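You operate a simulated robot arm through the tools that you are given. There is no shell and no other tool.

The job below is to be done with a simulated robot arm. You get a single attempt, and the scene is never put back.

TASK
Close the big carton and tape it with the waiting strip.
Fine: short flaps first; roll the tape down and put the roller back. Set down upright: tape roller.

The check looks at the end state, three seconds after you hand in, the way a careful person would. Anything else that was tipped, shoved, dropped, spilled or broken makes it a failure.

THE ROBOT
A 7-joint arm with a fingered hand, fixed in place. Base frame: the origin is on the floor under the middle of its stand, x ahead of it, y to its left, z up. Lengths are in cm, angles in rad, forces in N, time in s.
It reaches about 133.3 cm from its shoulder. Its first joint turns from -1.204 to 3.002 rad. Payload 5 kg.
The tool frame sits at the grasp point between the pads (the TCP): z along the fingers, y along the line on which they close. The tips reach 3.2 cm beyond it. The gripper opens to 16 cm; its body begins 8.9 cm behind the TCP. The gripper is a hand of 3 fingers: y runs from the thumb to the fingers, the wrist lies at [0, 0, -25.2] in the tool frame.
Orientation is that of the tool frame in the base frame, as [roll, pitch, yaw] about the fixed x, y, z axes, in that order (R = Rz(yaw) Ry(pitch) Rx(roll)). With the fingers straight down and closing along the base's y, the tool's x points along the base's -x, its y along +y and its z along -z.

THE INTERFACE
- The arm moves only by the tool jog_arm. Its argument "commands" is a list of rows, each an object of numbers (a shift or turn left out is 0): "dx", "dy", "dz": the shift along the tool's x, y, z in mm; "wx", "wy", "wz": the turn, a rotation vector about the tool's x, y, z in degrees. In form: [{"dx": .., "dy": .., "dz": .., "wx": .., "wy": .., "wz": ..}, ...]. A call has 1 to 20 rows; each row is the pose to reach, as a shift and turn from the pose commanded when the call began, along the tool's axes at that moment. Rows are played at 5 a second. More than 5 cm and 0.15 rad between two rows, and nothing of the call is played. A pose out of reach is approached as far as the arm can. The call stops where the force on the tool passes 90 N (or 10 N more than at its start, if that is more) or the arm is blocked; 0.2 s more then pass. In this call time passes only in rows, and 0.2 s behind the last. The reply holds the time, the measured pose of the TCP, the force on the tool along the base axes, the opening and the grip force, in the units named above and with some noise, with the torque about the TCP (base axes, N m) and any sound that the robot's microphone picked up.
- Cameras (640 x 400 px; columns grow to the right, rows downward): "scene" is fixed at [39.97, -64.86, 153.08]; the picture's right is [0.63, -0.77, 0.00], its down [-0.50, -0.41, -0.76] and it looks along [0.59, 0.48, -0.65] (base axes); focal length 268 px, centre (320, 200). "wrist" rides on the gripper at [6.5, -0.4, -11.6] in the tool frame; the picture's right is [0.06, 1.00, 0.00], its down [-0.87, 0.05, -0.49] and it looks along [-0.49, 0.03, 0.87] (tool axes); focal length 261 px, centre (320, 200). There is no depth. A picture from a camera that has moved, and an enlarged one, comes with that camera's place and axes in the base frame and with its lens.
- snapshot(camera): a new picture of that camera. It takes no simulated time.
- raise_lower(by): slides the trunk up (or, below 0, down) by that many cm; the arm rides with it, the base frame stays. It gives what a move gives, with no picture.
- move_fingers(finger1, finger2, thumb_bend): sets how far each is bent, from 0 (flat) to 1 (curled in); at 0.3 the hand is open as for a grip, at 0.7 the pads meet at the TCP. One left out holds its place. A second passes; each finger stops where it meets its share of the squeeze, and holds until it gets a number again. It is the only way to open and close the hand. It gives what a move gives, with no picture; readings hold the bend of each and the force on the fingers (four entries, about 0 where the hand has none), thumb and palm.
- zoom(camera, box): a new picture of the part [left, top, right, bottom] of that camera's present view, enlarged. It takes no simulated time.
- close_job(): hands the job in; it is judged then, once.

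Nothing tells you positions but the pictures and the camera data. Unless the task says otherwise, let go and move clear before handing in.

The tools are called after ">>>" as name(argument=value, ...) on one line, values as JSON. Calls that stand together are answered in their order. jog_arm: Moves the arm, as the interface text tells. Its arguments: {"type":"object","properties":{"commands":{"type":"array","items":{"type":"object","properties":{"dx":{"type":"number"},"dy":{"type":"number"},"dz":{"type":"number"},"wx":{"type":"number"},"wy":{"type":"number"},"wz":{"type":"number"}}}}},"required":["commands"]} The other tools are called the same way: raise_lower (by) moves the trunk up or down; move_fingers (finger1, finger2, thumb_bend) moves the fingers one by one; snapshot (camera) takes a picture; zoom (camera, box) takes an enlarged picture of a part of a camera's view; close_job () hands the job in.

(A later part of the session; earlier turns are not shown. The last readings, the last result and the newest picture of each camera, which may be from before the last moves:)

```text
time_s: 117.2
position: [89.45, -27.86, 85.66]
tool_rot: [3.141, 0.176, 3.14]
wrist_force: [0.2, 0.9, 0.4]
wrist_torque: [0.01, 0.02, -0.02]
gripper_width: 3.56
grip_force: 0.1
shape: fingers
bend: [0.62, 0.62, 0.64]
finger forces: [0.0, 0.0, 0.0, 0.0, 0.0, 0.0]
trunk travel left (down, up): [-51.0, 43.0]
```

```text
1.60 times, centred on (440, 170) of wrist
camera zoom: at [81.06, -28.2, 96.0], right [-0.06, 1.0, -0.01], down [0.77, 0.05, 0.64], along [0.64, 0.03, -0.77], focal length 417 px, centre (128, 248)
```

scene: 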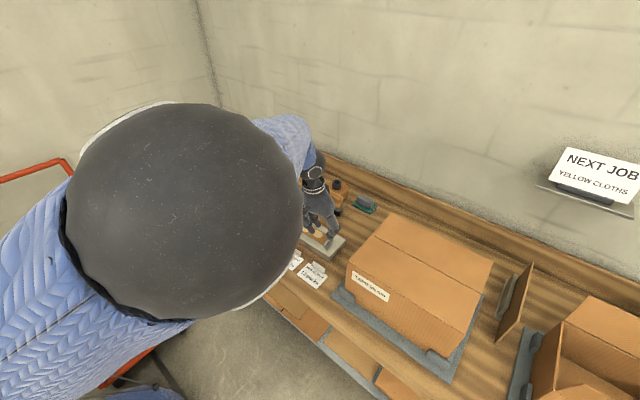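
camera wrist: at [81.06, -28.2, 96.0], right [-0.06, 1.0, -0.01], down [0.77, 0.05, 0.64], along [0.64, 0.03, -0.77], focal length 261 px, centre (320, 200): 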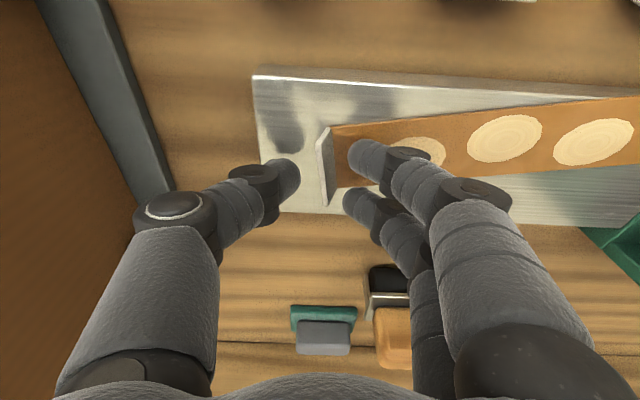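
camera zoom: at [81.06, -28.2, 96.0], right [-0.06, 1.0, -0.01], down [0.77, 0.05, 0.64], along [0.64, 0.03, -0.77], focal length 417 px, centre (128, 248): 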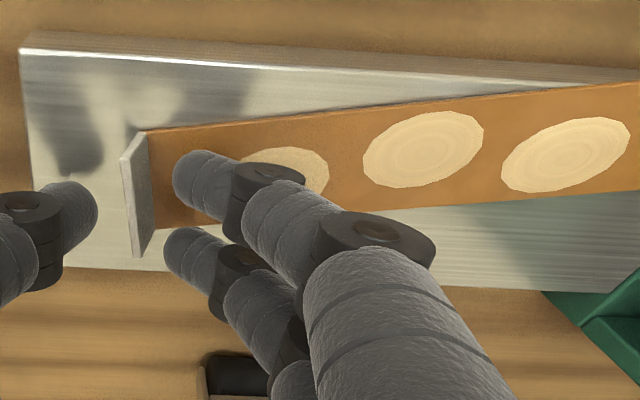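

The strip turned about 9° but still lies on the tray. I'll lift clear of the tab, turn the hand 9° to match, shift 1.5 cm toward the robot so both fingers land on it, and look again.

>>> jog_arm(commands=[{"dz": -12}, {"dz": -25}, {"dx": 8, "dy": 2, "dz": -27, "wz": -4.5}, {"dx": 15, "dy": 3.6, "dz": -27.7, "wz": -9}])

>>> zoom(camera="wrist", box=[240, 80, 440, 230])

>>> snapshot(camera="wrist")

```text
time_s: 118.2
position: [87.55, -27.57, 88.18]
tool_rot: [-3.114, 0.175, -2.984]
wrist_force: [0.2, -0.5, -0.9]
wrist_torque: [-0.03, 0.01, 0.0]
gripper_width: 3.57
grip_force: 0.1
shape: fingers
bend: [0.62, 0.62, 0.64]
finger forces: [0.1, 0.0, 0.1, 0.0, 0.0, 0.0]
trunk travel left (down, up): [-51.0, 43.0]
```

```text
2.67 times, centred on (340, 155) of wrist
camera zoom: at [79.19, -28.89, 98.46], right [-0.21, 0.98, -0.04], down [0.75, 0.19, 0.63], along [0.63, 0.11, -0.77], focal length 695 px, centre (267, 320)
```

zoom: 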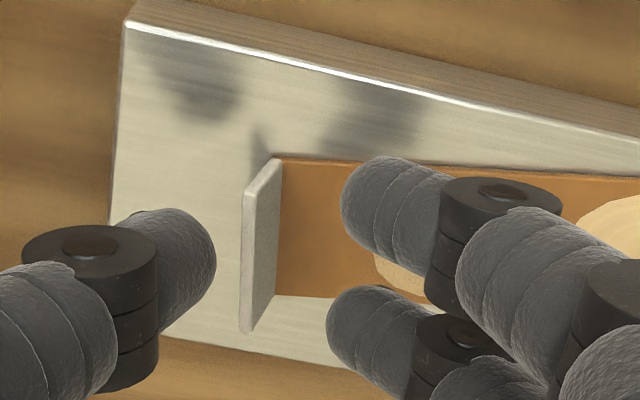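

```text
taken
camera wrist: at [79.19, -28.89, 98.46], right [-0.21, 0.98, -0.04], down [0.75, 0.19, 0.63], along [0.63, 0.11, -0.77], focal length 261 px, centre (320, 200)
```

wrist: 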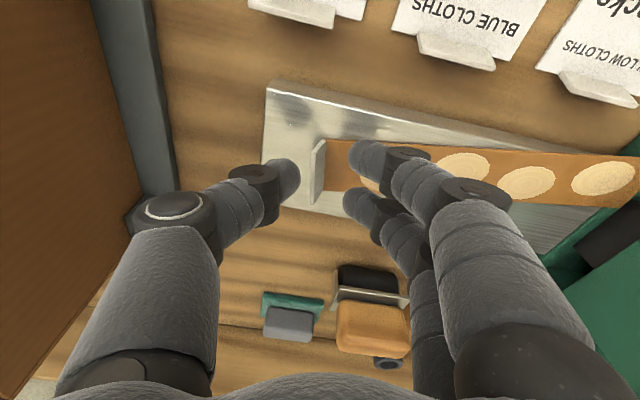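

The hand lines up with the strip now. Descending the same 2.5 cm and closing in small steps.

>>> jog_arm(commands=[{"dz": 12}, {"dz": 24}])

>>> move_fingers(finger1=0.67, finger2=0.67, thumb_bend=0.67)

>>> zoom(camera="wrist", box=[240, 80, 440, 230])

```text
time_s: 118.8
position: [87.97, -27.68, 85.86]
tool_rot: [-3.113, 0.176, -2.986]
wrist_force: [0.2, -0.1, -0.4]
wrist_torque: [-0.01, 0.03, 0.0]
gripper_width: 3.55
grip_force: 0.0
shape: fingers
bend: [0.62, 0.62, 0.64]
finger forces: [0.0, 0.1, 0.0, 0.0, 0.1, 0.1]
trunk travel left (down, up): [-51.0, 43.0]
```

```text
time_s: 119.8
position: [88.09, -27.53, 85.82]
tool_rot: [-3.113, 0.174, -2.987]
wrist_force: [0.1, -0.3, 0.1]
wrist_torque: [0.0, 0.03, 0.01]
gripper_width: 2.26
grip_force: 0.1
shape: fingers
bend: [0.67, 0.67, 0.67]
finger forces: [0.0, 0.0, 0.0, 0.0, 0.0, 0.1]
trunk travel left (down, up): [-51.0, 43.0]
```

```text
2.67 times, centred on (340, 155) of wrist
camera zoom: at [79.67, -28.9, 96.11], right [-0.21, 0.98, -0.04], down [0.75, 0.19, 0.63], along [0.63, 0.1, -0.77], focal length 695 px, centre (267, 320)
```

zoom: 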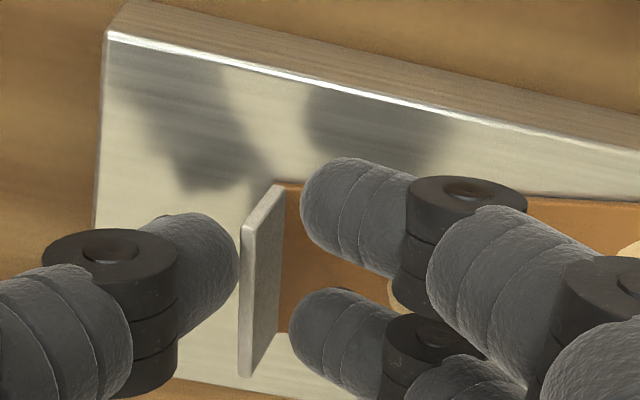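

Both fingers now face the tab and the thumb is just touching it. I'll hold the thumb and close the fingers onto it.

>>> move_fingers(finger1=0.71, finger2=0.71)

>>> move_fingers(finger1=0.75, finger2=0.75)

>>> zoom(camera="wrist", box=[240, 80, 440, 230])

```text
time_s: 120.8
position: [88.0, -27.59, 85.81]
tool_rot: [-3.114, 0.173, -2.986]
wrist_force: [-0.7, -1.1, 0.6]
wrist_torque: [0.03, -0.01, -0.02]
gripper_width: 1.57
grip_force: 0.1
shape: fingers
bend: [0.71, 0.71, 0.67]
finger forces: [0.1, 0.0, 0.0, 0.1, 0.0, 0.0]
trunk travel left (down, up): [-51.0, 43.0]
```

```text
time_s: 121.8
position: [87.94, -27.59, 85.69]
tool_rot: [-3.114, 0.173, -2.986]
wrist_force: [0.0, 0.4, -0.3]
wrist_torque: [0.03, 0.02, 0.02]
gripper_width: 0.98
grip_force: 0.1
shape: fingers
bend: [0.75, 0.75, 0.67]
finger forces: [0.1, 0.0, 0.1, 0.1, 0.0, 0.0]
trunk travel left (down, up): [-51.0, 43.0]
```

```text
2.67 times, centred on (340, 155) of wrist
camera zoom: at [79.67, -28.9, 96.11], right [-0.21, 0.98, -0.04], down [0.75, 0.19, 0.63], along [0.63, 0.1, -0.77], focal length 695 px, centre (267, 320)
```

zoom: 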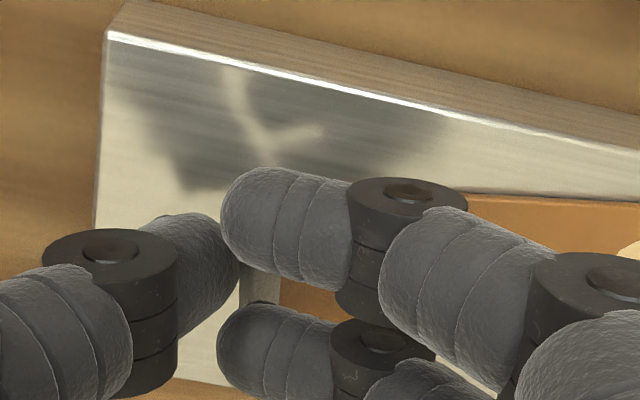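

>>> move_fingers(finger1=0.79, finger2=0.79)

>>> zoom(camera="wrist", box=[240, 80, 440, 230])

```text
time_s: 122.8
position: [87.97, -27.61, 85.83]
tool_rot: [-3.113, 0.173, -2.986]
wrist_force: [0.0, 0.5, -0.5]
wrist_torque: [0.0, 0.02, -0.02]
gripper_width: 0.93
grip_force: 0.1
shape: fingers
bend: [0.79, 0.79, 0.67]
finger forces: [0.0, 0.0, 0.0, 0.0, 0.0, 0.0]
trunk travel left (down, up): [-51.0, 43.0]
```

```text
2.67 times, centred on (340, 155) of wrist
camera zoom: at [79.67, -28.9, 96.11], right [-0.21, 0.98, -0.04], down [0.75, 0.19, 0.63], along [0.63, 0.1, -0.77], focal length 695 px, centre (267, 320)
```

zoom: 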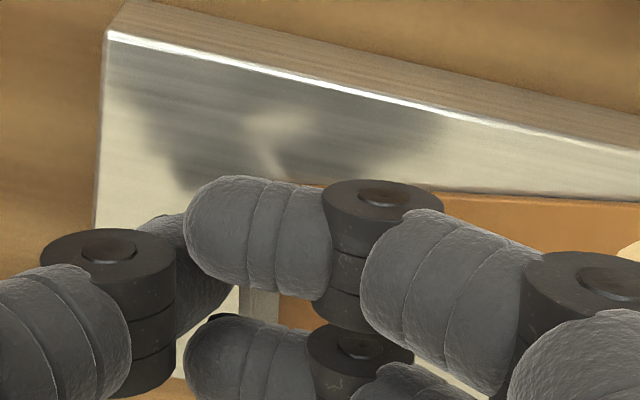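

The fingertips rose over the tab as they curled. I'll reopen to a narrow gap, lower the hand a little more so the tips straddle the tab, then close again.

>>> move_fingers(finger1=0.67, finger2=0.67, thumb_bend=0.67)

>>> jog_arm(commands=[{"dy": -1, "dz": 4}, {"dy": -1, "dz": 7}])

>>> zoom(camera="wrist", box=[240, 80, 440, 230])

```text
time_s: 123.8
position: [88.01, -27.59, 85.83]
tool_rot: [-3.113, 0.175, -2.987]
wrist_force: [0.1, 0.8, -0.6]
wrist_torque: [0.0, 0.06, -0.01]
gripper_width: 2.16
grip_force: 0.1
shape: fingers
bend: [0.67, 0.67, 0.67]
finger forces: [0.0, 0.0, 0.0, 0.0, 0.0, 0.1]
trunk travel left (down, up): [-51.0, 43.0]
```

```text
time_s: 124.4
position: [88.08, -27.59, 85.1]
tool_rot: [-3.113, 0.175, -2.987]
wrist_force: [0.5, 0.7, 0.2]
wrist_torque: [-0.01, 0.03, -0.02]
gripper_width: 2.18
grip_force: 0.0
shape: fingers
bend: [0.67, 0.67, 0.67]
finger forces: [0.0, 0.0, 0.0, 0.1, 0.0, 0.0]
trunk travel left (down, up): [-51.0, 43.0]
```

```text
2.67 times, centred on (340, 155) of wrist
camera zoom: at [79.82, -29.0, 95.46], right [-0.21, 0.98, -0.04], down [0.75, 0.19, 0.63], along [0.63, 0.1, -0.77], focal length 695 px, centre (267, 320)
```

zoom: 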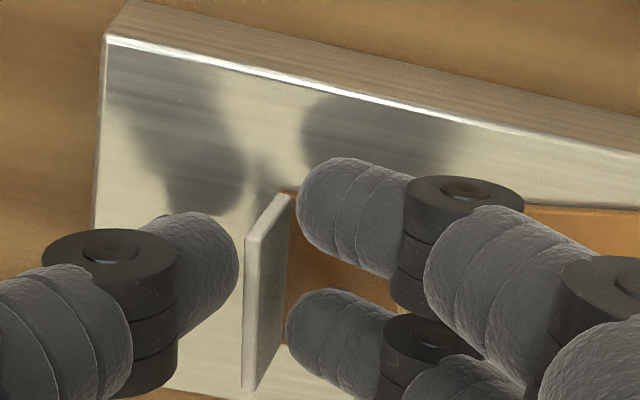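

>>> jog_arm(commands=[{"dz": 3}, {"dz": 5}])

>>> jog_arm(commands=[{"dz": 3}, {"dz": 4}])

>>> zoom(camera="wrist", box=[240, 80, 440, 230])

```text
time_s: 125.0
position: [88.2, -27.58, 84.79]
tool_rot: [-3.114, 0.177, -2.987]
wrist_force: [-2.8, 2.0, 11.1]
wrist_torque: [0.18, 0.18, -0.01]
gripper_width: 2.13
grip_force: 5.5
shape: fingers
bend: [0.69, 0.67, 0.67]
finger forces: [10.3, 0.0, 0.0, 0.0, 0.0, 0.0]
trunk travel left (down, up): [-51.0, 43.0]
```

```text
time_s: 125.6
position: [88.22, -27.48, 84.6]
tool_rot: [-3.114, 0.179, -2.984]
wrist_force: [-3.9, 6.3, 26.0]
wrist_torque: [0.5, 0.3, -0.01]
gripper_width: 2.04
grip_force: 12.8
shape: fingers
bend: [0.71, 0.67, 0.67]
finger forces: [25.8, 0.1, 0.1, 0.0, 0.5, 0.1]
trunk travel left (down, up): [-51.0, 43.0]
```

```text
2.67 times, centred on (340, 155) of wrist
camera zoom: at [79.84, -28.82, 94.88], right [-0.21, 0.98, -0.04], down [0.75, 0.19, 0.64], along [0.63, 0.1, -0.77], focal length 695 px, centre (267, 320)
```

zoom: 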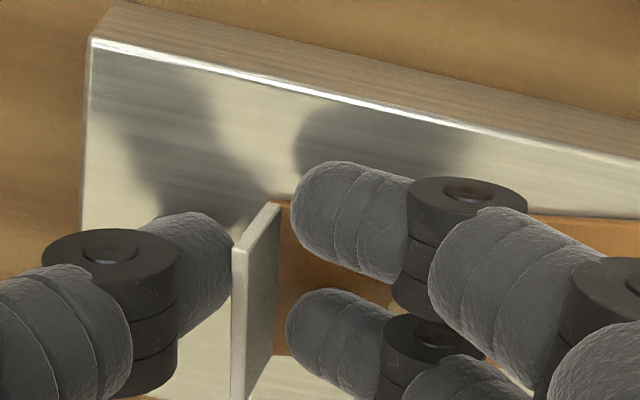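

Now the tips are right at the strip surface. I'll lift 4 mm to unload and close all three digits together in small steps.

>>> jog_arm(commands=[{"dz": -2}, {"dy": -1, "dz": -4.5}])

>>> move_fingers(finger1=0.7, finger2=0.7, thumb_bend=0.69)

>>> zoom(camera="wrist", box=[240, 80, 440, 230])

>>> move_fingers(finger1=0.72, finger2=0.72, thumb_bend=0.71)

>>> zoom(camera="wrist", box=[240, 80, 440, 230])

```text
time_s: 126.2
position: [88.16, -27.84, 84.65]
tool_rot: [-3.113, 0.174, -2.985]
wrist_force: [-0.8, 3.8, 13.4]
wrist_torque: [0.25, 0.11, -0.01]
gripper_width: 2.15
grip_force: 6.1
shape: fingers
bend: [0.7, 0.67, 0.67]
finger forces: [12.7, 0.1, 0.0, 0.0, 0.1, 0.1]
trunk travel left (down, up): [-51.0, 43.0]
```

```text
time_s: 127.2
position: [88.17, -27.81, 84.66]
tool_rot: [-3.113, 0.176, -2.986]
wrist_force: [0.2, -0.7, -0.1]
wrist_torque: [-0.03, -0.01, 0.03]
gripper_width: 1.4
grip_force: 1.3
shape: fingers
bend: [0.7, 0.69, 0.69]
finger forces: [0.6, 0.5, 0.0, 0.0, 0.6, 0.1]
trunk travel left (down, up): [-51.0, 43.0]
```

```text
2.67 times, centred on (340, 155) of wrist
camera zoom: at [79.9, -29.11, 94.99], right [-0.21, 0.98, -0.04], down [0.75, 0.19, 0.63], along [0.63, 0.1, -0.77], focal length 695 px, centre (267, 320)
```

zoom: 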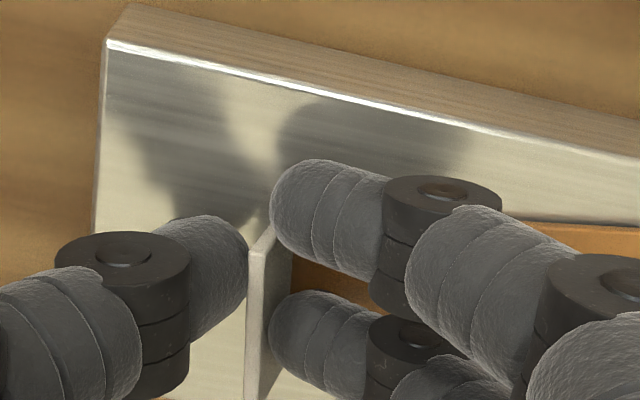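

```text
time_s: 128.2
position: [88.31, -27.88, 84.73]
tool_rot: [-3.112, 0.174, -2.986]
wrist_force: [-0.6, 0.5, -0.5]
wrist_torque: [0.06, 0.0, 0.01]
gripper_width: 1.2
grip_force: 3.7
shape: fingers
bend: [0.71, 0.71, 0.69]
finger forces: [1.7, 2.2, 0.0, 0.0, 3.8, 0.0]
trunk travel left (down, up): [-51.0, 43.0]
```

```text
2.67 times, centred on (340, 155) of wrist
camera zoom: at [79.9, -29.09, 95.0], right [-0.21, 0.98, -0.04], down [0.75, 0.19, 0.63], along [0.63, 0.1, -0.77], focal length 695 px, centre (267, 320)
```

zoom: 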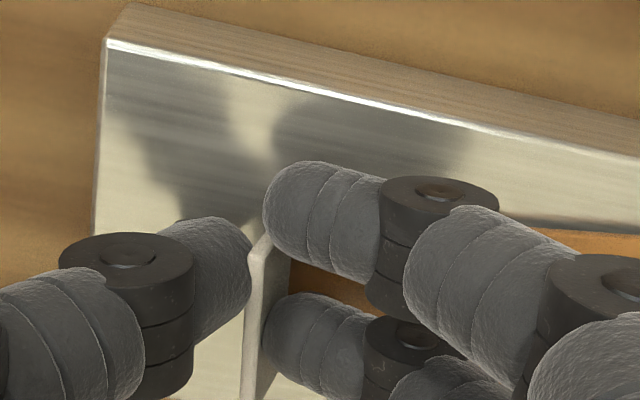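

The tab is gripped evenly by both fingers and the thumb. I'll firm up the squeeze slightly.

>>> move_fingers(finger1=0.75, finger2=0.75, thumb_bend=0.74)

>>> snapshot(camera="wrist")

```text
time_s: 129.2
position: [88.24, -27.75, 84.75]
tool_rot: [-3.113, 0.173, -2.985]
wrist_force: [-0.3, 0.2, 0.6]
wrist_torque: [0.04, -0.02, -0.02]
gripper_width: 0.54
grip_force: 6.8
shape: fingers
bend: [0.74, 0.73, 0.72]
finger forces: [2.3, 5.5, 0.0, 0.0, 6.2, 0.0]
trunk travel left (down, up): [-51.0, 43.0]
```

```text
taken
camera wrist: at [79.9, -29.1, 95.0], right [-0.21, 0.98, -0.04], down [0.75, 0.19, 0.63], along [0.63, 0.1, -0.77], focal length 261 px, centre (320, 200)
```

wrist: 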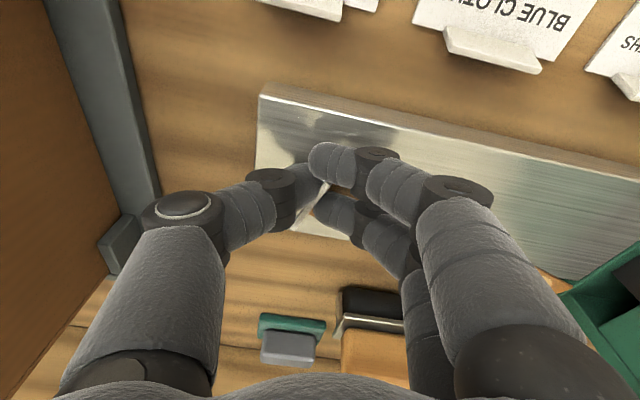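

The strip has swung under the grip. I'll look closely before doing anything else.

>>> zoom(camera="wrist", box=[250, 120, 410, 250])

>>> zoom(camera="wrist", box=[400, 150, 640, 350])

>>> snapshot(camera="scene")

```text
3.08 times, centred on (330, 185) of wrist
camera zoom: at [79.9, -29.1, 95.0], right [-0.21, 0.98, -0.04], down [0.75, 0.19, 0.63], along [0.63, 0.1, -0.77], focal length 802 px, centre (289, 246)
```

zoom: 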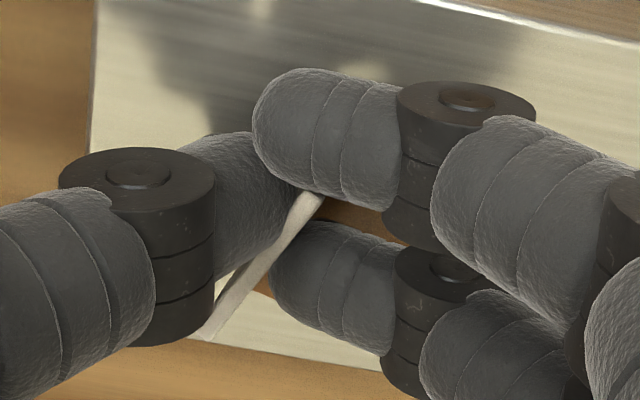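

```text
2.00 times, centred on (520, 250) of wrist
camera zoom: at [79.9, -29.1, 95.0], right [-0.21, 0.98, -0.04], down [0.75, 0.19, 0.63], along [0.63, 0.1, -0.77], focal length 521 px, centre (-80, 100)
```

zoom: 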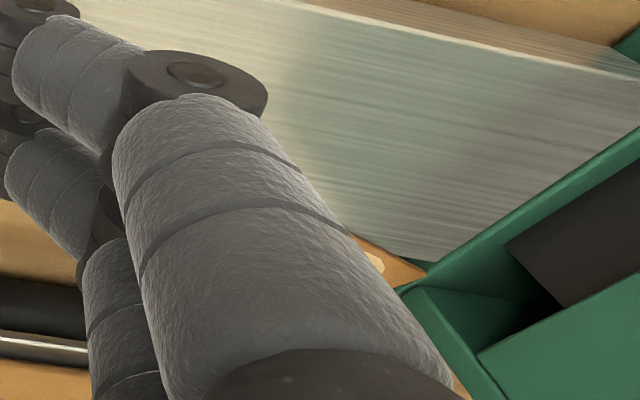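

```text
taken
```

scene: 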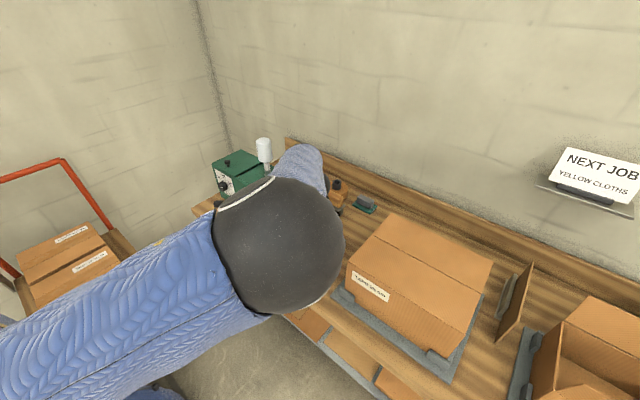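

The tab had slipped to the edge of finger 1, since I was now about 1 cm too close to the robot. I'll open again and find the strip's new pose.

>>> move_fingers(finger1=0.6, finger2=0.6, thumb_bend=0.6)

>>> jog_arm(commands=[{"dz": -15}, {"dz": -40}, {"dz": -75}, {"dx": 20, "dz": -110}])

>>> snapshot(camera="wrist")

>>> snapshot(camera="scene")

```text
time_s: 130.2
position: [88.27, -27.74, 84.9]
tool_rot: [-3.114, 0.177, -2.986]
wrist_force: [4.2, -1.6, 18.1]
wrist_torque: [0.33, -0.03, -0.07]
gripper_width: 3.8
grip_force: 9.7
shape: fingers
bend: [0.66, 0.61, 0.6]
finger forces: [12.9, 5.4, 0.0, 0.1, 0.0, 0.0]
trunk travel left (down, up): [-51.0, 43.0]
```

```text
time_s: 131.2
position: [84.11, -28.03, 95.22]
tool_rot: [-3.113, 0.175, -2.986]
wrist_force: [-0.3, 0.1, 0.3]
wrist_torque: [-0.02, -0.02, -0.01]
gripper_width: 4.68
grip_force: 0.0
shape: fingers
bend: [0.6, 0.6, 0.6]
finger forces: [0.0, 0.0, 0.0, 0.0, 0.0, 0.1]
trunk travel left (down, up): [-51.0, 43.0]
```

```text
taken
camera wrist: at [75.74, -29.33, 105.53], right [-0.21, 0.98, -0.04], down [0.75, 0.19, 0.63], along [0.63, 0.1, -0.77], focal length 261 px, centre (320, 200)
```

wrist: 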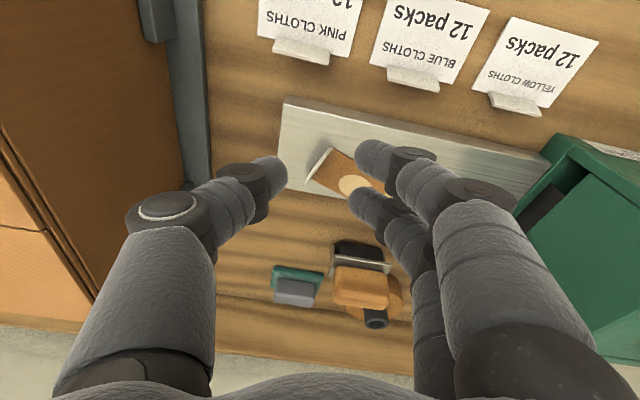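

```text
taken
```

scene: 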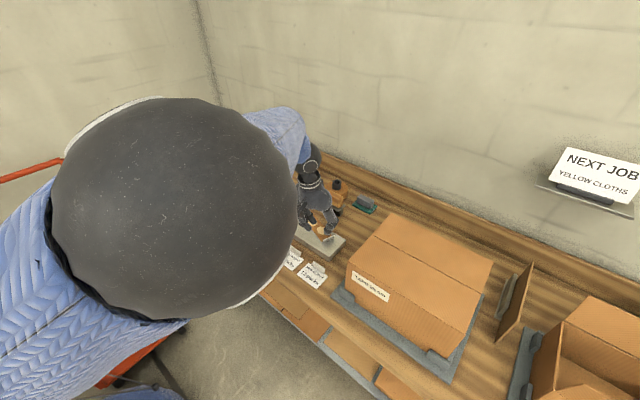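

I need an unobstructed view of the strip, so I'll move the hand aside toward the carton and up.

>>> jog_arm(commands=[{"dy": -40, "dz": -30}, {"dy": -80, "dz": -60}, {"dy": -120, "dz": -90}, {"dy": -150, "dz": -120}, {"dy": -180, "dz": -140}])

>>> snapshot(camera="wrist")

>>> zoom(camera="wrist", box=[380, 60, 640, 220])

>>> snapshot(camera="scene")

```text
time_s: 132.4
position: [84.61, -45.94, 109.62]
tool_rot: [-3.113, 0.174, -2.986]
wrist_force: [-0.4, 0.3, 0.2]
wrist_torque: [0.0, -0.01, -0.01]
gripper_width: 4.71
grip_force: 0.0
shape: fingers
bend: [0.6, 0.6, 0.6]
finger forces: [0.0, 0.0, 0.0, 0.1, 0.1, 0.0]
trunk travel left (down, up): [-51.0, 43.0]
```

```text
taken
camera wrist: at [76.2, -47.22, 119.88], right [-0.21, 0.98, -0.04], down [0.75, 0.19, 0.63], along [0.63, 0.1, -0.77], focal length 261 px, centre (320, 200)
```

wrist: 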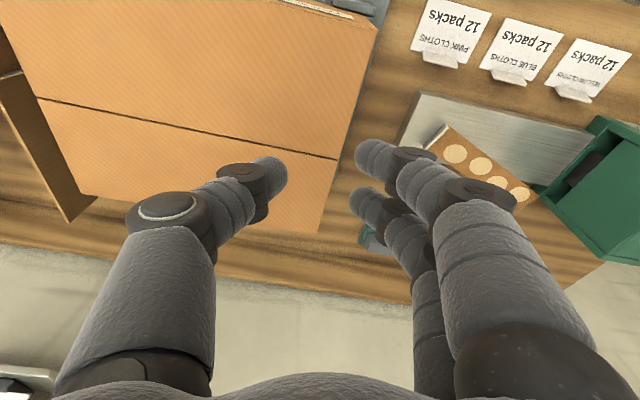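

```text
2.46 times, centred on (510, 140) of wrist
camera zoom: at [76.2, -47.22, 119.88], right [-0.21, 0.98, -0.04], down [0.75, 0.19, 0.63], along [0.63, 0.1, -0.77], focal length 642 px, centre (-148, 348)
```

zoom: 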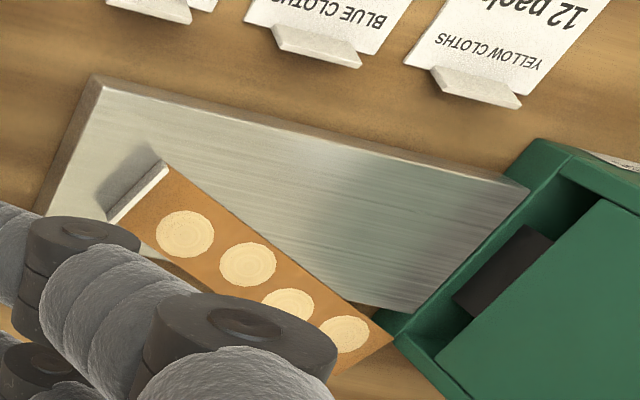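

```text
taken
```

scene: 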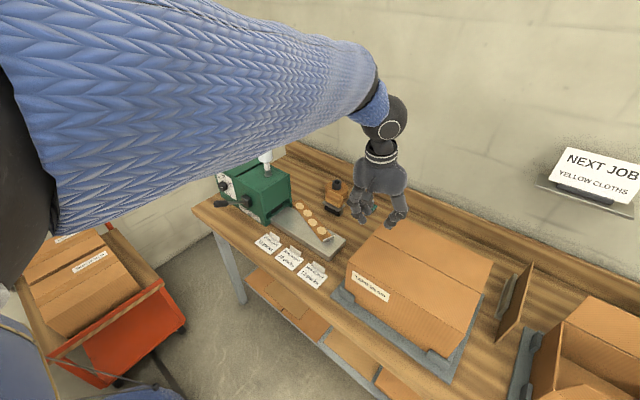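

The strip now lies about 19° clockwise with its tab centred near (90.7, -27.1), and its far end clears the feeder corner. I'll turn the hand to match that angle and come in above the tab, centred properly this time.

>>> jog_arm(commands=[{"dx": -8, "dy": 39, "dz": 12, "wz": 4}, {"dx": -15, "dy": 78, "dz": 24, "wz": 8}, {"dx": -22, "dy": 117, "dz": 36, "wz": 12}, {"dx": -30, "dy": 156, "dz": 48, "wz": 16}, {"dx": -32, "dy": 163, "dz": 78, "wz": 19}, {"dx": -34, "dy": 171, "dz": 109, "wz": 22}, {"dx": -36, "dy": 179, "dz": 140, "wz": 25}, {"dx": -38, "dy": 186, "dz": 165, "wz": 28}])

>>> snapshot(camera="wrist")

>>> zoom(camera="wrist", box=[240, 80, 440, 230])

```text
time_s: 134.2
position: [88.4, -26.92, 93.33]
tool_rot: [3.084, 0.165, 2.8]
wrist_force: [0.3, -0.4, 1.2]
wrist_torque: [-0.01, 0.04, 0.04]
gripper_width: 4.7
grip_force: 0.1
shape: fingers
bend: [0.6, 0.6, 0.6]
finger forces: [0.1, 0.1, 0.0, 0.0, 0.0, 0.0]
trunk travel left (down, up): [-51.0, 43.0]
```

```text
taken
camera wrist: at [80.19, -25.04, 103.6], right [0.27, 0.96, 0.05], down [0.74, -0.24, 0.63], along [0.62, -0.13, -0.77], focal length 261 px, centre (320, 200)
```

wrist: 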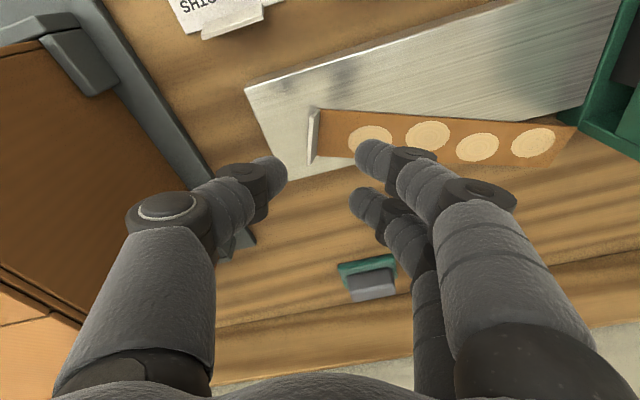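

```text
2.67 times, centred on (340, 155) of wrist
camera zoom: at [80.19, -25.04, 103.6], right [0.27, 0.96, 0.05], down [0.74, -0.24, 0.63], along [0.62, -0.13, -0.77], focal length 695 px, centre (267, 320)
```

zoom: 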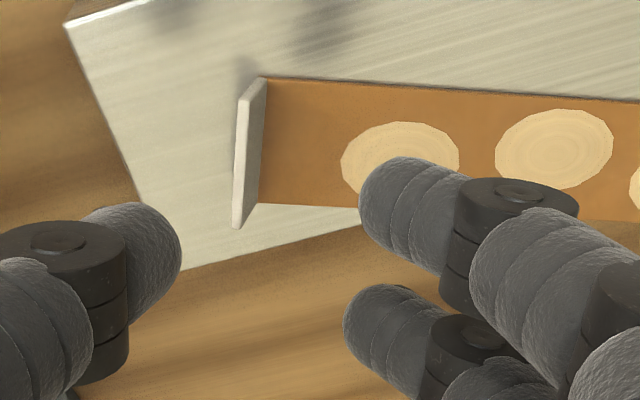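

The hand is aligned with the strip now. I'll descend most of the way, centred on the tab at (90.8, -27.35), and check the finger positions.

>>> jog_arm(commands=[{"dx": 1, "dy": -1, "dz": 25}, {"dx": 2, "dy": -2, "dz": 45}, {"dx": 3.3, "dy": -3.8, "dz": 62}])

>>> move_fingers(finger1=0.65, finger2=0.65, thumb_bend=0.65)

>>> zoom(camera="wrist", box=[240, 80, 440, 260])

```text
time_s: 135.0
position: [88.96, -27.25, 87.04]
tool_rot: [3.082, 0.166, 2.801]
wrist_force: [0.4, -0.7, 0.3]
wrist_torque: [0.02, 0.02, 0.02]
gripper_width: 4.72
grip_force: 0.0
shape: fingers
bend: [0.6, 0.6, 0.6]
finger forces: [0.0, 0.1, 0.0, 0.0, 0.1, 0.1]
trunk travel left (down, up): [-51.0, 43.0]
```

```text
time_s: 136.0
position: [88.87, -27.13, 87.26]
tool_rot: [3.085, 0.166, 2.801]
wrist_force: [-0.4, -0.2, 0.6]
wrist_torque: [-0.01, 0.02, -0.02]
gripper_width: 2.95
grip_force: 0.0
shape: fingers
bend: [0.65, 0.65, 0.65]
finger forces: [0.0, 0.0, 0.0, 0.0, 0.1, 0.1]
trunk travel left (down, up): [-51.0, 43.0]
```

```text
2.22 times, centred on (340, 170) of wrist
camera zoom: at [80.78, -25.3, 97.47], right [0.27, 0.96, 0.05], down [0.74, -0.23, 0.63], along [0.62, -0.13, -0.77], focal length 579 px, centre (276, 267)
```

zoom: 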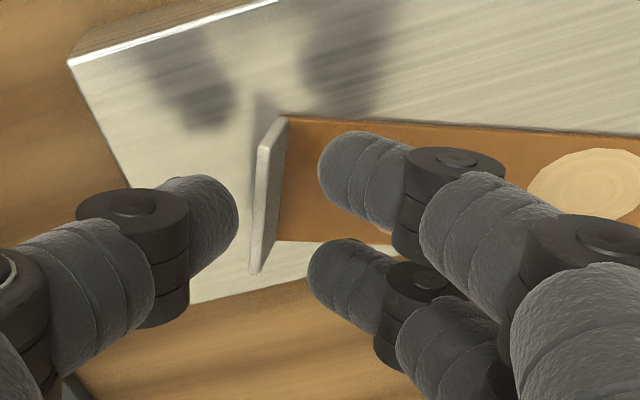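

>>> jog_arm(commands=[{"dy": -1, "dz": 10}, {"dy": -1.5, "dz": 19}])

>>> move_fingers(finger1=0.68, finger2=0.68, thumb_bend=0.67)

>>> zoom(camera="wrist", box=[240, 80, 440, 260])

```text
time_s: 136.6
position: [89.32, -27.34, 85.28]
tool_rot: [3.084, 0.168, 2.8]
wrist_force: [0.5, 0.1, 0.4]
wrist_torque: [0.03, 0.02, 0.03]
gripper_width: 2.94
grip_force: 0.0
shape: fingers
bend: [0.65, 0.65, 0.65]
finger forces: [0.1, 0.1, 0.0, 0.0, 0.0, 0.0]
trunk travel left (down, up): [-51.0, 43.0]
```

```text
time_s: 137.6
position: [89.31, -27.31, 85.3]
tool_rot: [3.084, 0.167, 2.8]
wrist_force: [0.5, 0.2, -0.1]
wrist_torque: [0.0, -0.02, -0.03]
gripper_width: 2.07
grip_force: 0.1
shape: fingers
bend: [0.68, 0.68, 0.67]
finger forces: [0.1, 0.0, 0.1, 0.0, 0.0, 0.1]
trunk travel left (down, up): [-51.0, 43.0]
```

```text
2.22 times, centred on (340, 170) of wrist
camera zoom: at [81.05, -25.48, 95.59], right [0.27, 0.96, 0.05], down [0.74, -0.23, 0.63], along [0.62, -0.13, -0.77], focal length 579 px, centre (276, 267)
```

zoom: 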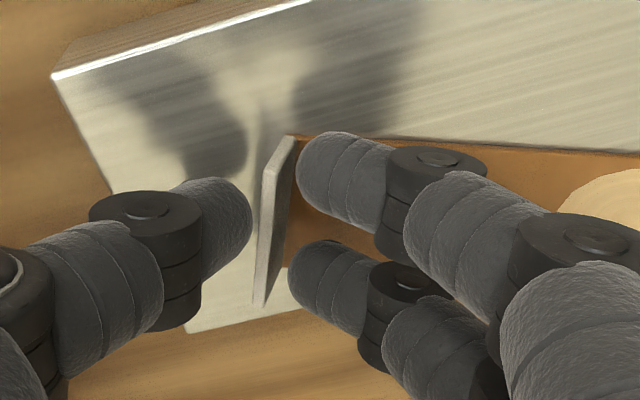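

Both fingers and the thumb are well within the tab's width now. A touch lower, then close in small even steps.

>>> jog_arm(commands=[{"dz": 1.5}, {"dz": 3}])

>>> move_fingers(finger1=0.7, finger2=0.7, thumb_bend=0.69)

>>> move_fingers(finger1=0.715, finger2=0.715, thumb_bend=0.7)

>>> zoom(camera="wrist", box=[240, 80, 440, 260])

```text
time_s: 138.2
position: [89.26, -27.28, 84.93]
tool_rot: [3.085, 0.166, 2.801]
wrist_force: [-0.1, 0.8, 0.5]
wrist_torque: [0.0, -0.04, 0.02]
gripper_width: 2.08
grip_force: 0.1
shape: fingers
bend: [0.68, 0.68, 0.67]
finger forces: [0.0, 0.0, 0.0, 0.0, 0.0, 0.0]
trunk travel left (down, up): [-51.0, 43.0]
```

```text
time_s: 139.2
position: [89.35, -27.29, 85.02]
tool_rot: [3.083, 0.165, 2.801]
wrist_force: [0.6, -1.3, 0.4]
wrist_torque: [0.0, -0.03, -0.01]
gripper_width: 1.58
grip_force: 0.6
shape: fingers
bend: [0.69, 0.7, 0.69]
finger forces: [0.6, 0.1, 0.1, 0.1, 0.7, 0.0]
trunk travel left (down, up): [-51.0, 43.0]
```

```text
time_s: 140.2
position: [89.39, -27.28, 84.95]
tool_rot: [3.084, 0.167, 2.802]
wrist_force: [0.5, 0.3, -1.0]
wrist_torque: [0.02, -0.01, -0.03]
gripper_width: 1.44
grip_force: 2.3
shape: fingers
bend: [0.7, 0.71, 0.69]
finger forces: [1.6, 0.7, 0.1, 0.0, 2.3, 0.0]
trunk travel left (down, up): [-51.0, 43.0]
```

```text
2.22 times, centred on (340, 170) of wrist
camera zoom: at [81.12, -25.47, 95.29], right [0.27, 0.96, 0.05], down [0.74, -0.23, 0.63], along [0.62, -0.13, -0.77], focal length 579 px, centre (276, 267)
```

zoom: 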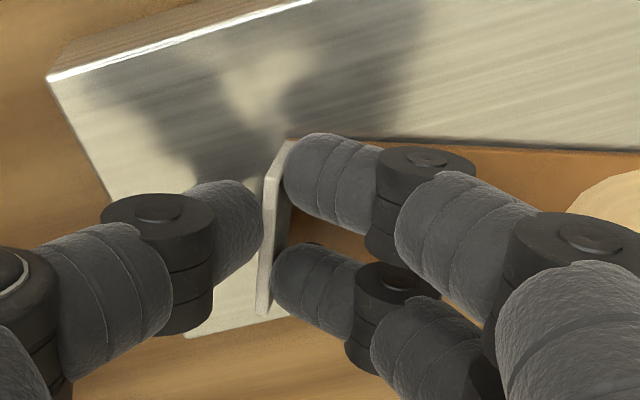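

All three digits touch the tab and it stays square. Tightening gently.

>>> move_fingers(finger1=0.725, finger2=0.73, thumb_bend=0.71)

>>> zoom(camera="wrist", box=[240, 80, 440, 260])

```text
time_s: 141.2
position: [89.27, -27.29, 85.04]
tool_rot: [3.086, 0.166, 2.8]
wrist_force: [-0.5, 0.5, -0.7]
wrist_torque: [0.05, 0.0, -0.02]
gripper_width: 1.34
grip_force: 5.1
shape: fingers
bend: [0.71, 0.72, 0.69]
finger forces: [2.4, 2.3, 0.0, 0.1, 4.6, 0.0]
trunk travel left (down, up): [-51.0, 43.0]
```

```text
2.22 times, centred on (340, 170) of wrist
camera zoom: at [81.12, -25.47, 95.29], right [0.27, 0.96, 0.05], down [0.74, -0.23, 0.63], along [0.62, -0.13, -0.77], focal length 579 px, centre (276, 267)
```

zoom: 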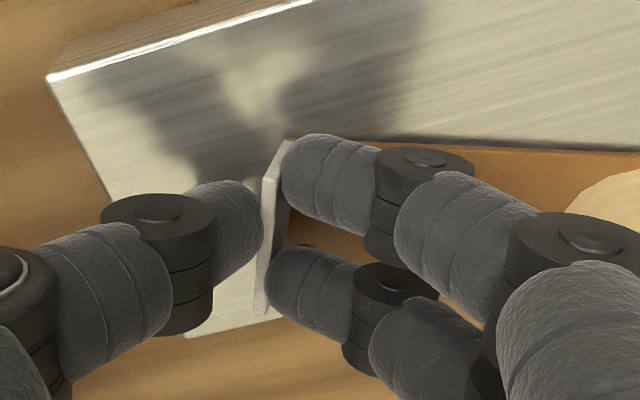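

The grip is balanced at about 4.6 N. I'll lift slowly a few centimetres and check how the strip behaves.

>>> jog_arm(commands=[{"dz": -5}, {"dz": -10}, {"dz": -16}, {"dz": -23}, {"dz": -30}])

>>> snapshot(camera="wrist")

>>> snapshot(camera="scene")

```text
time_s: 142.4
position: [88.94, -27.27, 88.02]
tool_rot: [3.085, 0.166, 2.801]
wrist_force: [0.0, -0.2, -0.1]
wrist_torque: [0.0, 0.01, 0.0]
gripper_width: 1.31
grip_force: 4.9
shape: fingers
bend: [0.71, 0.72, 0.7]
finger forces: [2.2, 2.3, 0.1, 0.1, 4.5, 0.0]
trunk travel left (down, up): [-51.0, 43.0]
```

```text
taken
camera wrist: at [80.57, -25.46, 98.26], right [0.27, 0.96, 0.05], down [0.74, -0.23, 0.63], along [0.62, -0.13, -0.77], focal length 261 px, centre (320, 200)
```

wrist: 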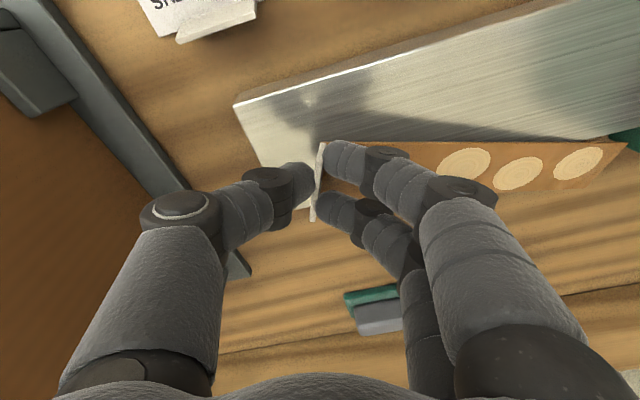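

```text
taken
```

scene: 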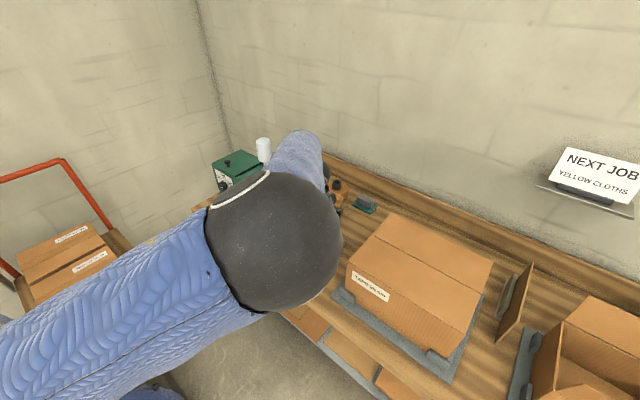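

The strip came up with the hand. I'll raise it further and turn the hand back so the strip lines up with the seam direction.

>>> jog_arm(commands=[{"dz": -15}, {"dz": -30}, {"dz": -50}, {"dz": -70}, {"dz": -90}, {"dz": -110}])

>>> snapshot(camera="wrist")

>>> zoom(camera="wrist", box=[280, 90, 640, 260])

>>> snapshot(camera="scene")

```text
time_s: 143.8
position: [87.01, -27.26, 98.99]
tool_rot: [3.084, 0.17, 2.801]
wrist_force: [-0.3, -0.1, -0.3]
wrist_torque: [-0.04, 0.0, 0.0]
gripper_width: 1.29
grip_force: 4.6
shape: fingers
bend: [0.71, 0.72, 0.7]
finger forces: [2.0, 2.5, 0.0, 0.0, 4.6, 0.1]
trunk travel left (down, up): [-51.0, 43.0]
```

```text
taken
camera wrist: at [78.65, -25.43, 109.17], right [0.27, 0.96, 0.05], down [0.74, -0.23, 0.63], along [0.62, -0.13, -0.77], focal length 261 px, centre (320, 200)
```

wrist: 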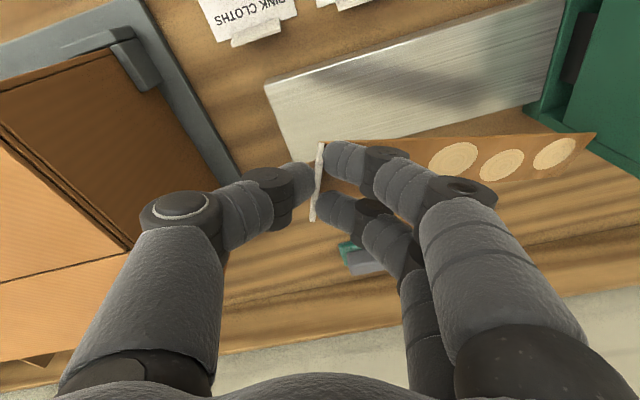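

```text
1.78 times, centred on (460, 175) of wrist
camera zoom: at [78.65, -25.43, 109.17], right [0.27, 0.96, 0.05], down [0.74, -0.23, 0.63], along [0.62, -0.13, -0.77], focal length 463 px, centre (71, 244)
```

zoom: 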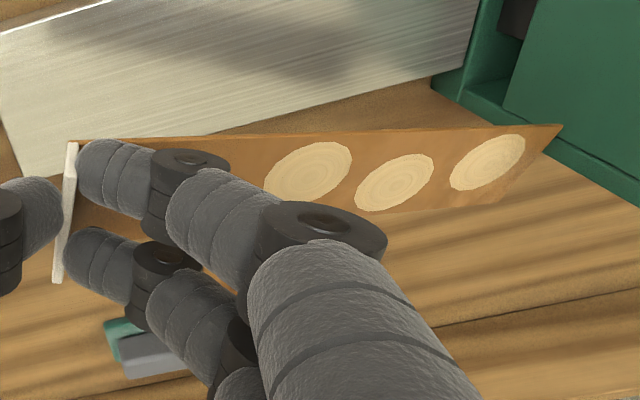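

```text
taken
```

scene: 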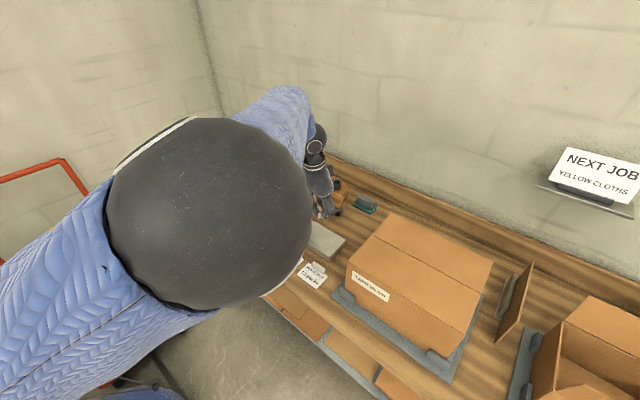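

The strip is stiff and level across its width, but droops about 13° along its length. I'll back it away from the feeder, raise it, carry it over the carton, and turn it parallel to the seam on the way.

>>> jog_arm(commands=[{"dx": -10, "dy": -28}, {"dx": -20, "dy": -57}, {"dx": -32, "dy": -67, "dz": -46}, {"dx": -44, "dy": -77, "dz": -92}, {"dx": -56, "dy": -86, "dz": -138}, {"dx": -71, "dy": -128, "dz": -138, "wx": -0.5, "wy": 0.2, "wz": -3}, {"dx": -86, "dy": -171, "dz": -138, "wx": -1, "wy": 0.3, "wz": -6}, {"dx": -101, "dy": -213, "dz": -138, "wx": -1.5, "wy": 0.5, "wz": -9}, {"dx": -115, "dy": -256, "dz": -138, "wx": -2, "wy": 0.7, "wz": -12}, {"dx": -130, "dy": -298, "dz": -138, "wx": -2.5, "wy": 0.9, "wz": -15}, {"dx": -145, "dy": -340, "dz": -138, "wx": -3, "wy": 1, "wz": -18}, {"dx": -174, "dy": -378, "dz": -135, "wx": -3.5, "wy": 1.2, "wz": -20.9}])

>>> snapshot(camera="wrist")

>>> snapshot(camera="scene")

```text
time_s: 146.4
position: [88.45, -68.9, 112.61]
tool_rot: [3.083, 0.166, -3.111]
wrist_force: [0.3, -0.2, -0.1]
wrist_torque: [0.0, 0.04, 0.02]
gripper_width: 1.34
grip_force: 4.6
shape: fingers
bend: [0.71, 0.72, 0.7]
finger forces: [2.1, 2.5, 0.0, 0.0, 4.6, 0.1]
trunk travel left (down, up): [-51.0, 43.0]
```

```text
taken
camera wrist: at [80.22, -70.12, 122.79], right [-0.1, 0.99, 0.05], down [0.77, 0.05, 0.63], along [0.62, 0.1, -0.78], focal length 261 px, centre (320, 200)
```

wrist: 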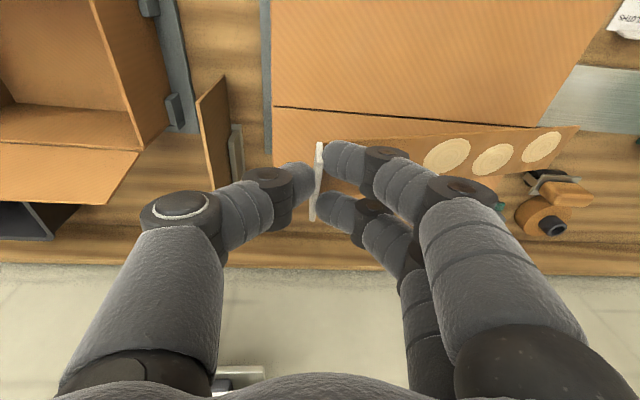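

```text
taken
```

scene: 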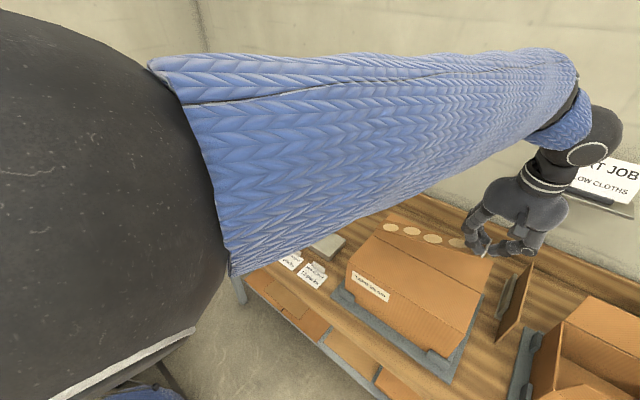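

>>> zoom(camera="wrist", box=[280, 90, 640, 260])

>>> zoom(camera="scene", box=[360, 170, 560, 320])

```text
1.78 times, centred on (460, 175) of wrist
camera zoom: at [80.22, -70.12, 122.79], right [-0.1, 0.99, 0.05], down [0.77, 0.05, 0.63], along [0.62, 0.1, -0.78], focal length 463 px, centre (71, 244)
```

zoom: 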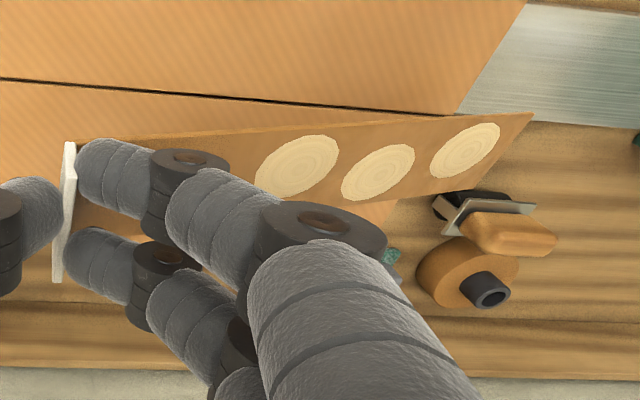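

```text
2.67 times, centred on (460, 245) of scene
camera zoom: at [39.97, -64.86, 153.08], right [0.63, -0.77, 0.0], down [-0.5, -0.41, -0.76], along [0.59, 0.48, -0.65], focal length 714 px, centre (-53, 80)
```

zoom: 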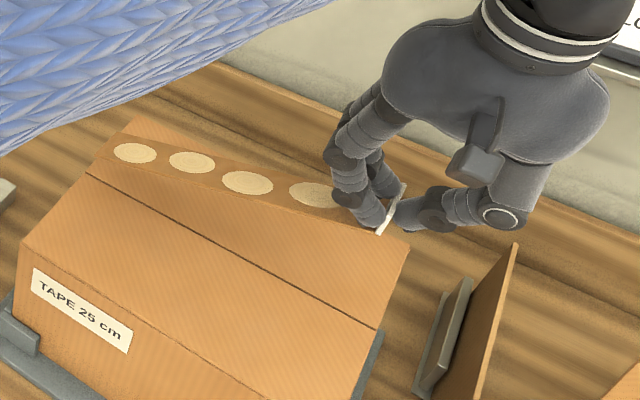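

The strip is now parallel to the seam (heading 90°), drooping about 16° along its length. I'll level it by rotating the hand about the strip's width axis, then measure again.

>>> jog_arm(commands=[{"wx": -4, "wy": -0.2, "wz": 0.7}, {"wx": -8, "wy": -0.3, "wz": 1.3}, {"wx": -12, "wy": -0.5, "wz": 2}, {"wx": -15.8, "wy": -0.6, "wz": 2.6}])

>>> zoom(camera="wrist", box=[280, 60, 640, 260])

>>> zoom(camera="scene", box=[340, 130, 560, 320])

```text
time_s: 147.4
position: [88.52, -68.65, 112.89]
tool_rot: [2.8, 0.167, 3.124]
wrist_force: [0.0, -0.3, 0.0]
wrist_torque: [-0.01, -0.03, 0.02]
gripper_width: 1.3
grip_force: 4.2
shape: fingers
bend: [0.71, 0.72, 0.7]
finger forces: [2.1, 2.3, 0.1, 0.0, 4.6, 0.0]
trunk travel left (down, up): [-51.0, 43.0]
```

```text
1.78 times, centred on (460, 160) of wrist
camera zoom: at [80.11, -72.79, 122.32], right [-0.1, 0.94, 0.32], down [0.77, -0.13, 0.62], along [0.62, 0.31, -0.72], focal length 463 px, centre (71, 271)
```

zoom: 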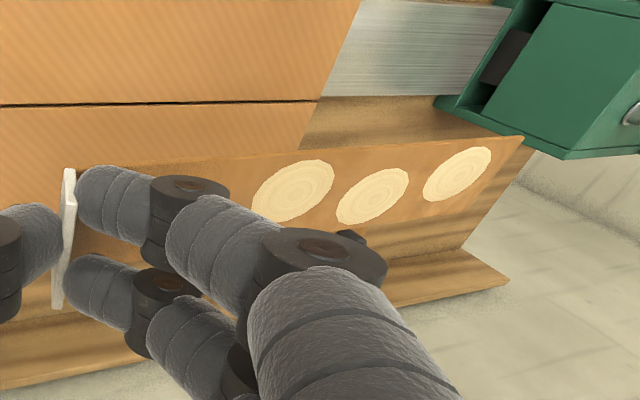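

```text
2.11 times, centred on (450, 225) of scene
camera zoom: at [39.97, -64.86, 153.08], right [0.63, -0.77, 0.0], down [-0.5, -0.41, -0.76], along [0.59, 0.48, -0.65], focal length 564 px, centre (46, 147)
```

zoom: 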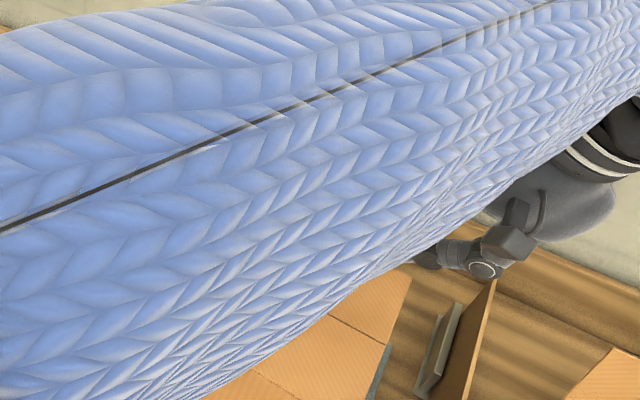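

The strip now reads level and parallel to the seam. I'll bring it to about 3 cm above the lid, shifted so it's centred along the seam, and check again.

>>> jog_arm(commands=[{"dx": 4, "dy": -17, "dz": 19}, {"dx": 8, "dy": -35, "dz": 37}, {"dx": 12, "dy": -52, "dz": 56}, {"dx": 16, "dy": -69, "dz": 75}])

>>> zoom(camera="wrist", box=[280, 60, 640, 260])

>>> snapshot(camera="wrist")

>>> snapshot(camera="scene")

```text
time_s: 148.4
position: [88.62, -72.68, 103.32]
tool_rot: [2.803, 0.167, 3.125]
wrist_force: [0.6, 0.5, -0.5]
wrist_torque: [0.0, 0.01, -0.04]
gripper_width: 1.31
grip_force: 4.0
shape: fingers
bend: [0.71, 0.72, 0.7]
finger forces: [2.0, 2.4, 0.0, 0.0, 4.6, 0.2]
trunk travel left (down, up): [-51.0, 43.0]
```

```text
1.78 times, centred on (460, 160) of wrist
camera zoom: at [80.2, -76.72, 112.78], right [-0.1, 0.94, 0.32], down [0.77, -0.13, 0.62], along [0.62, 0.31, -0.72], focal length 463 px, centre (71, 271)
```

zoom: 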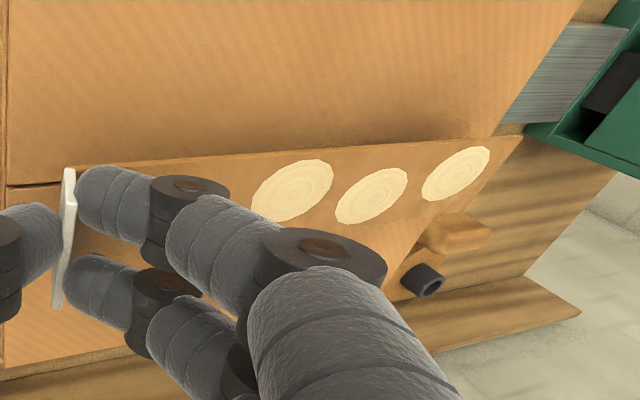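

```text
taken
camera wrist: at [80.2, -76.72, 112.78], right [-0.1, 0.94, 0.32], down [0.77, -0.13, 0.62], along [0.62, 0.31, -0.72], focal length 261 px, centre (320, 200)
```

wrist: 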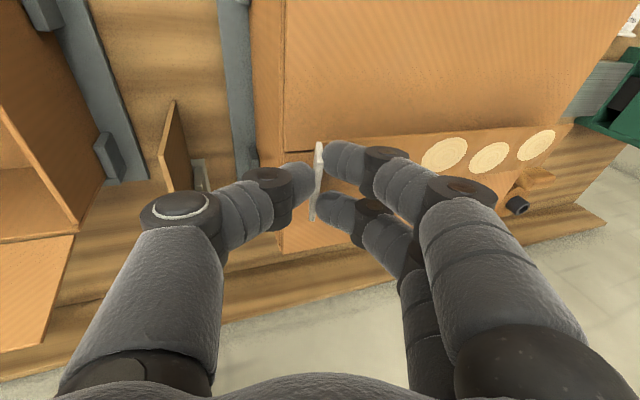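

```text
taken
```

scene: 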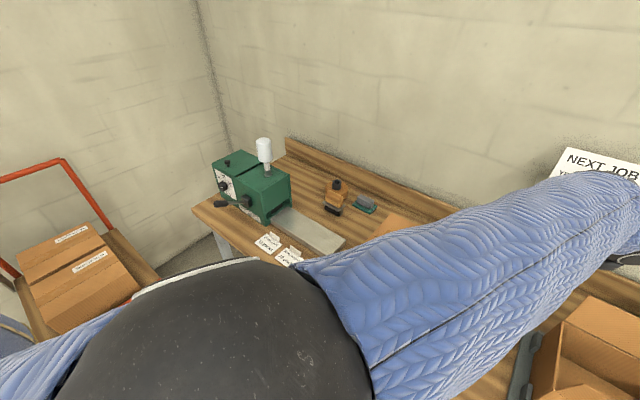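

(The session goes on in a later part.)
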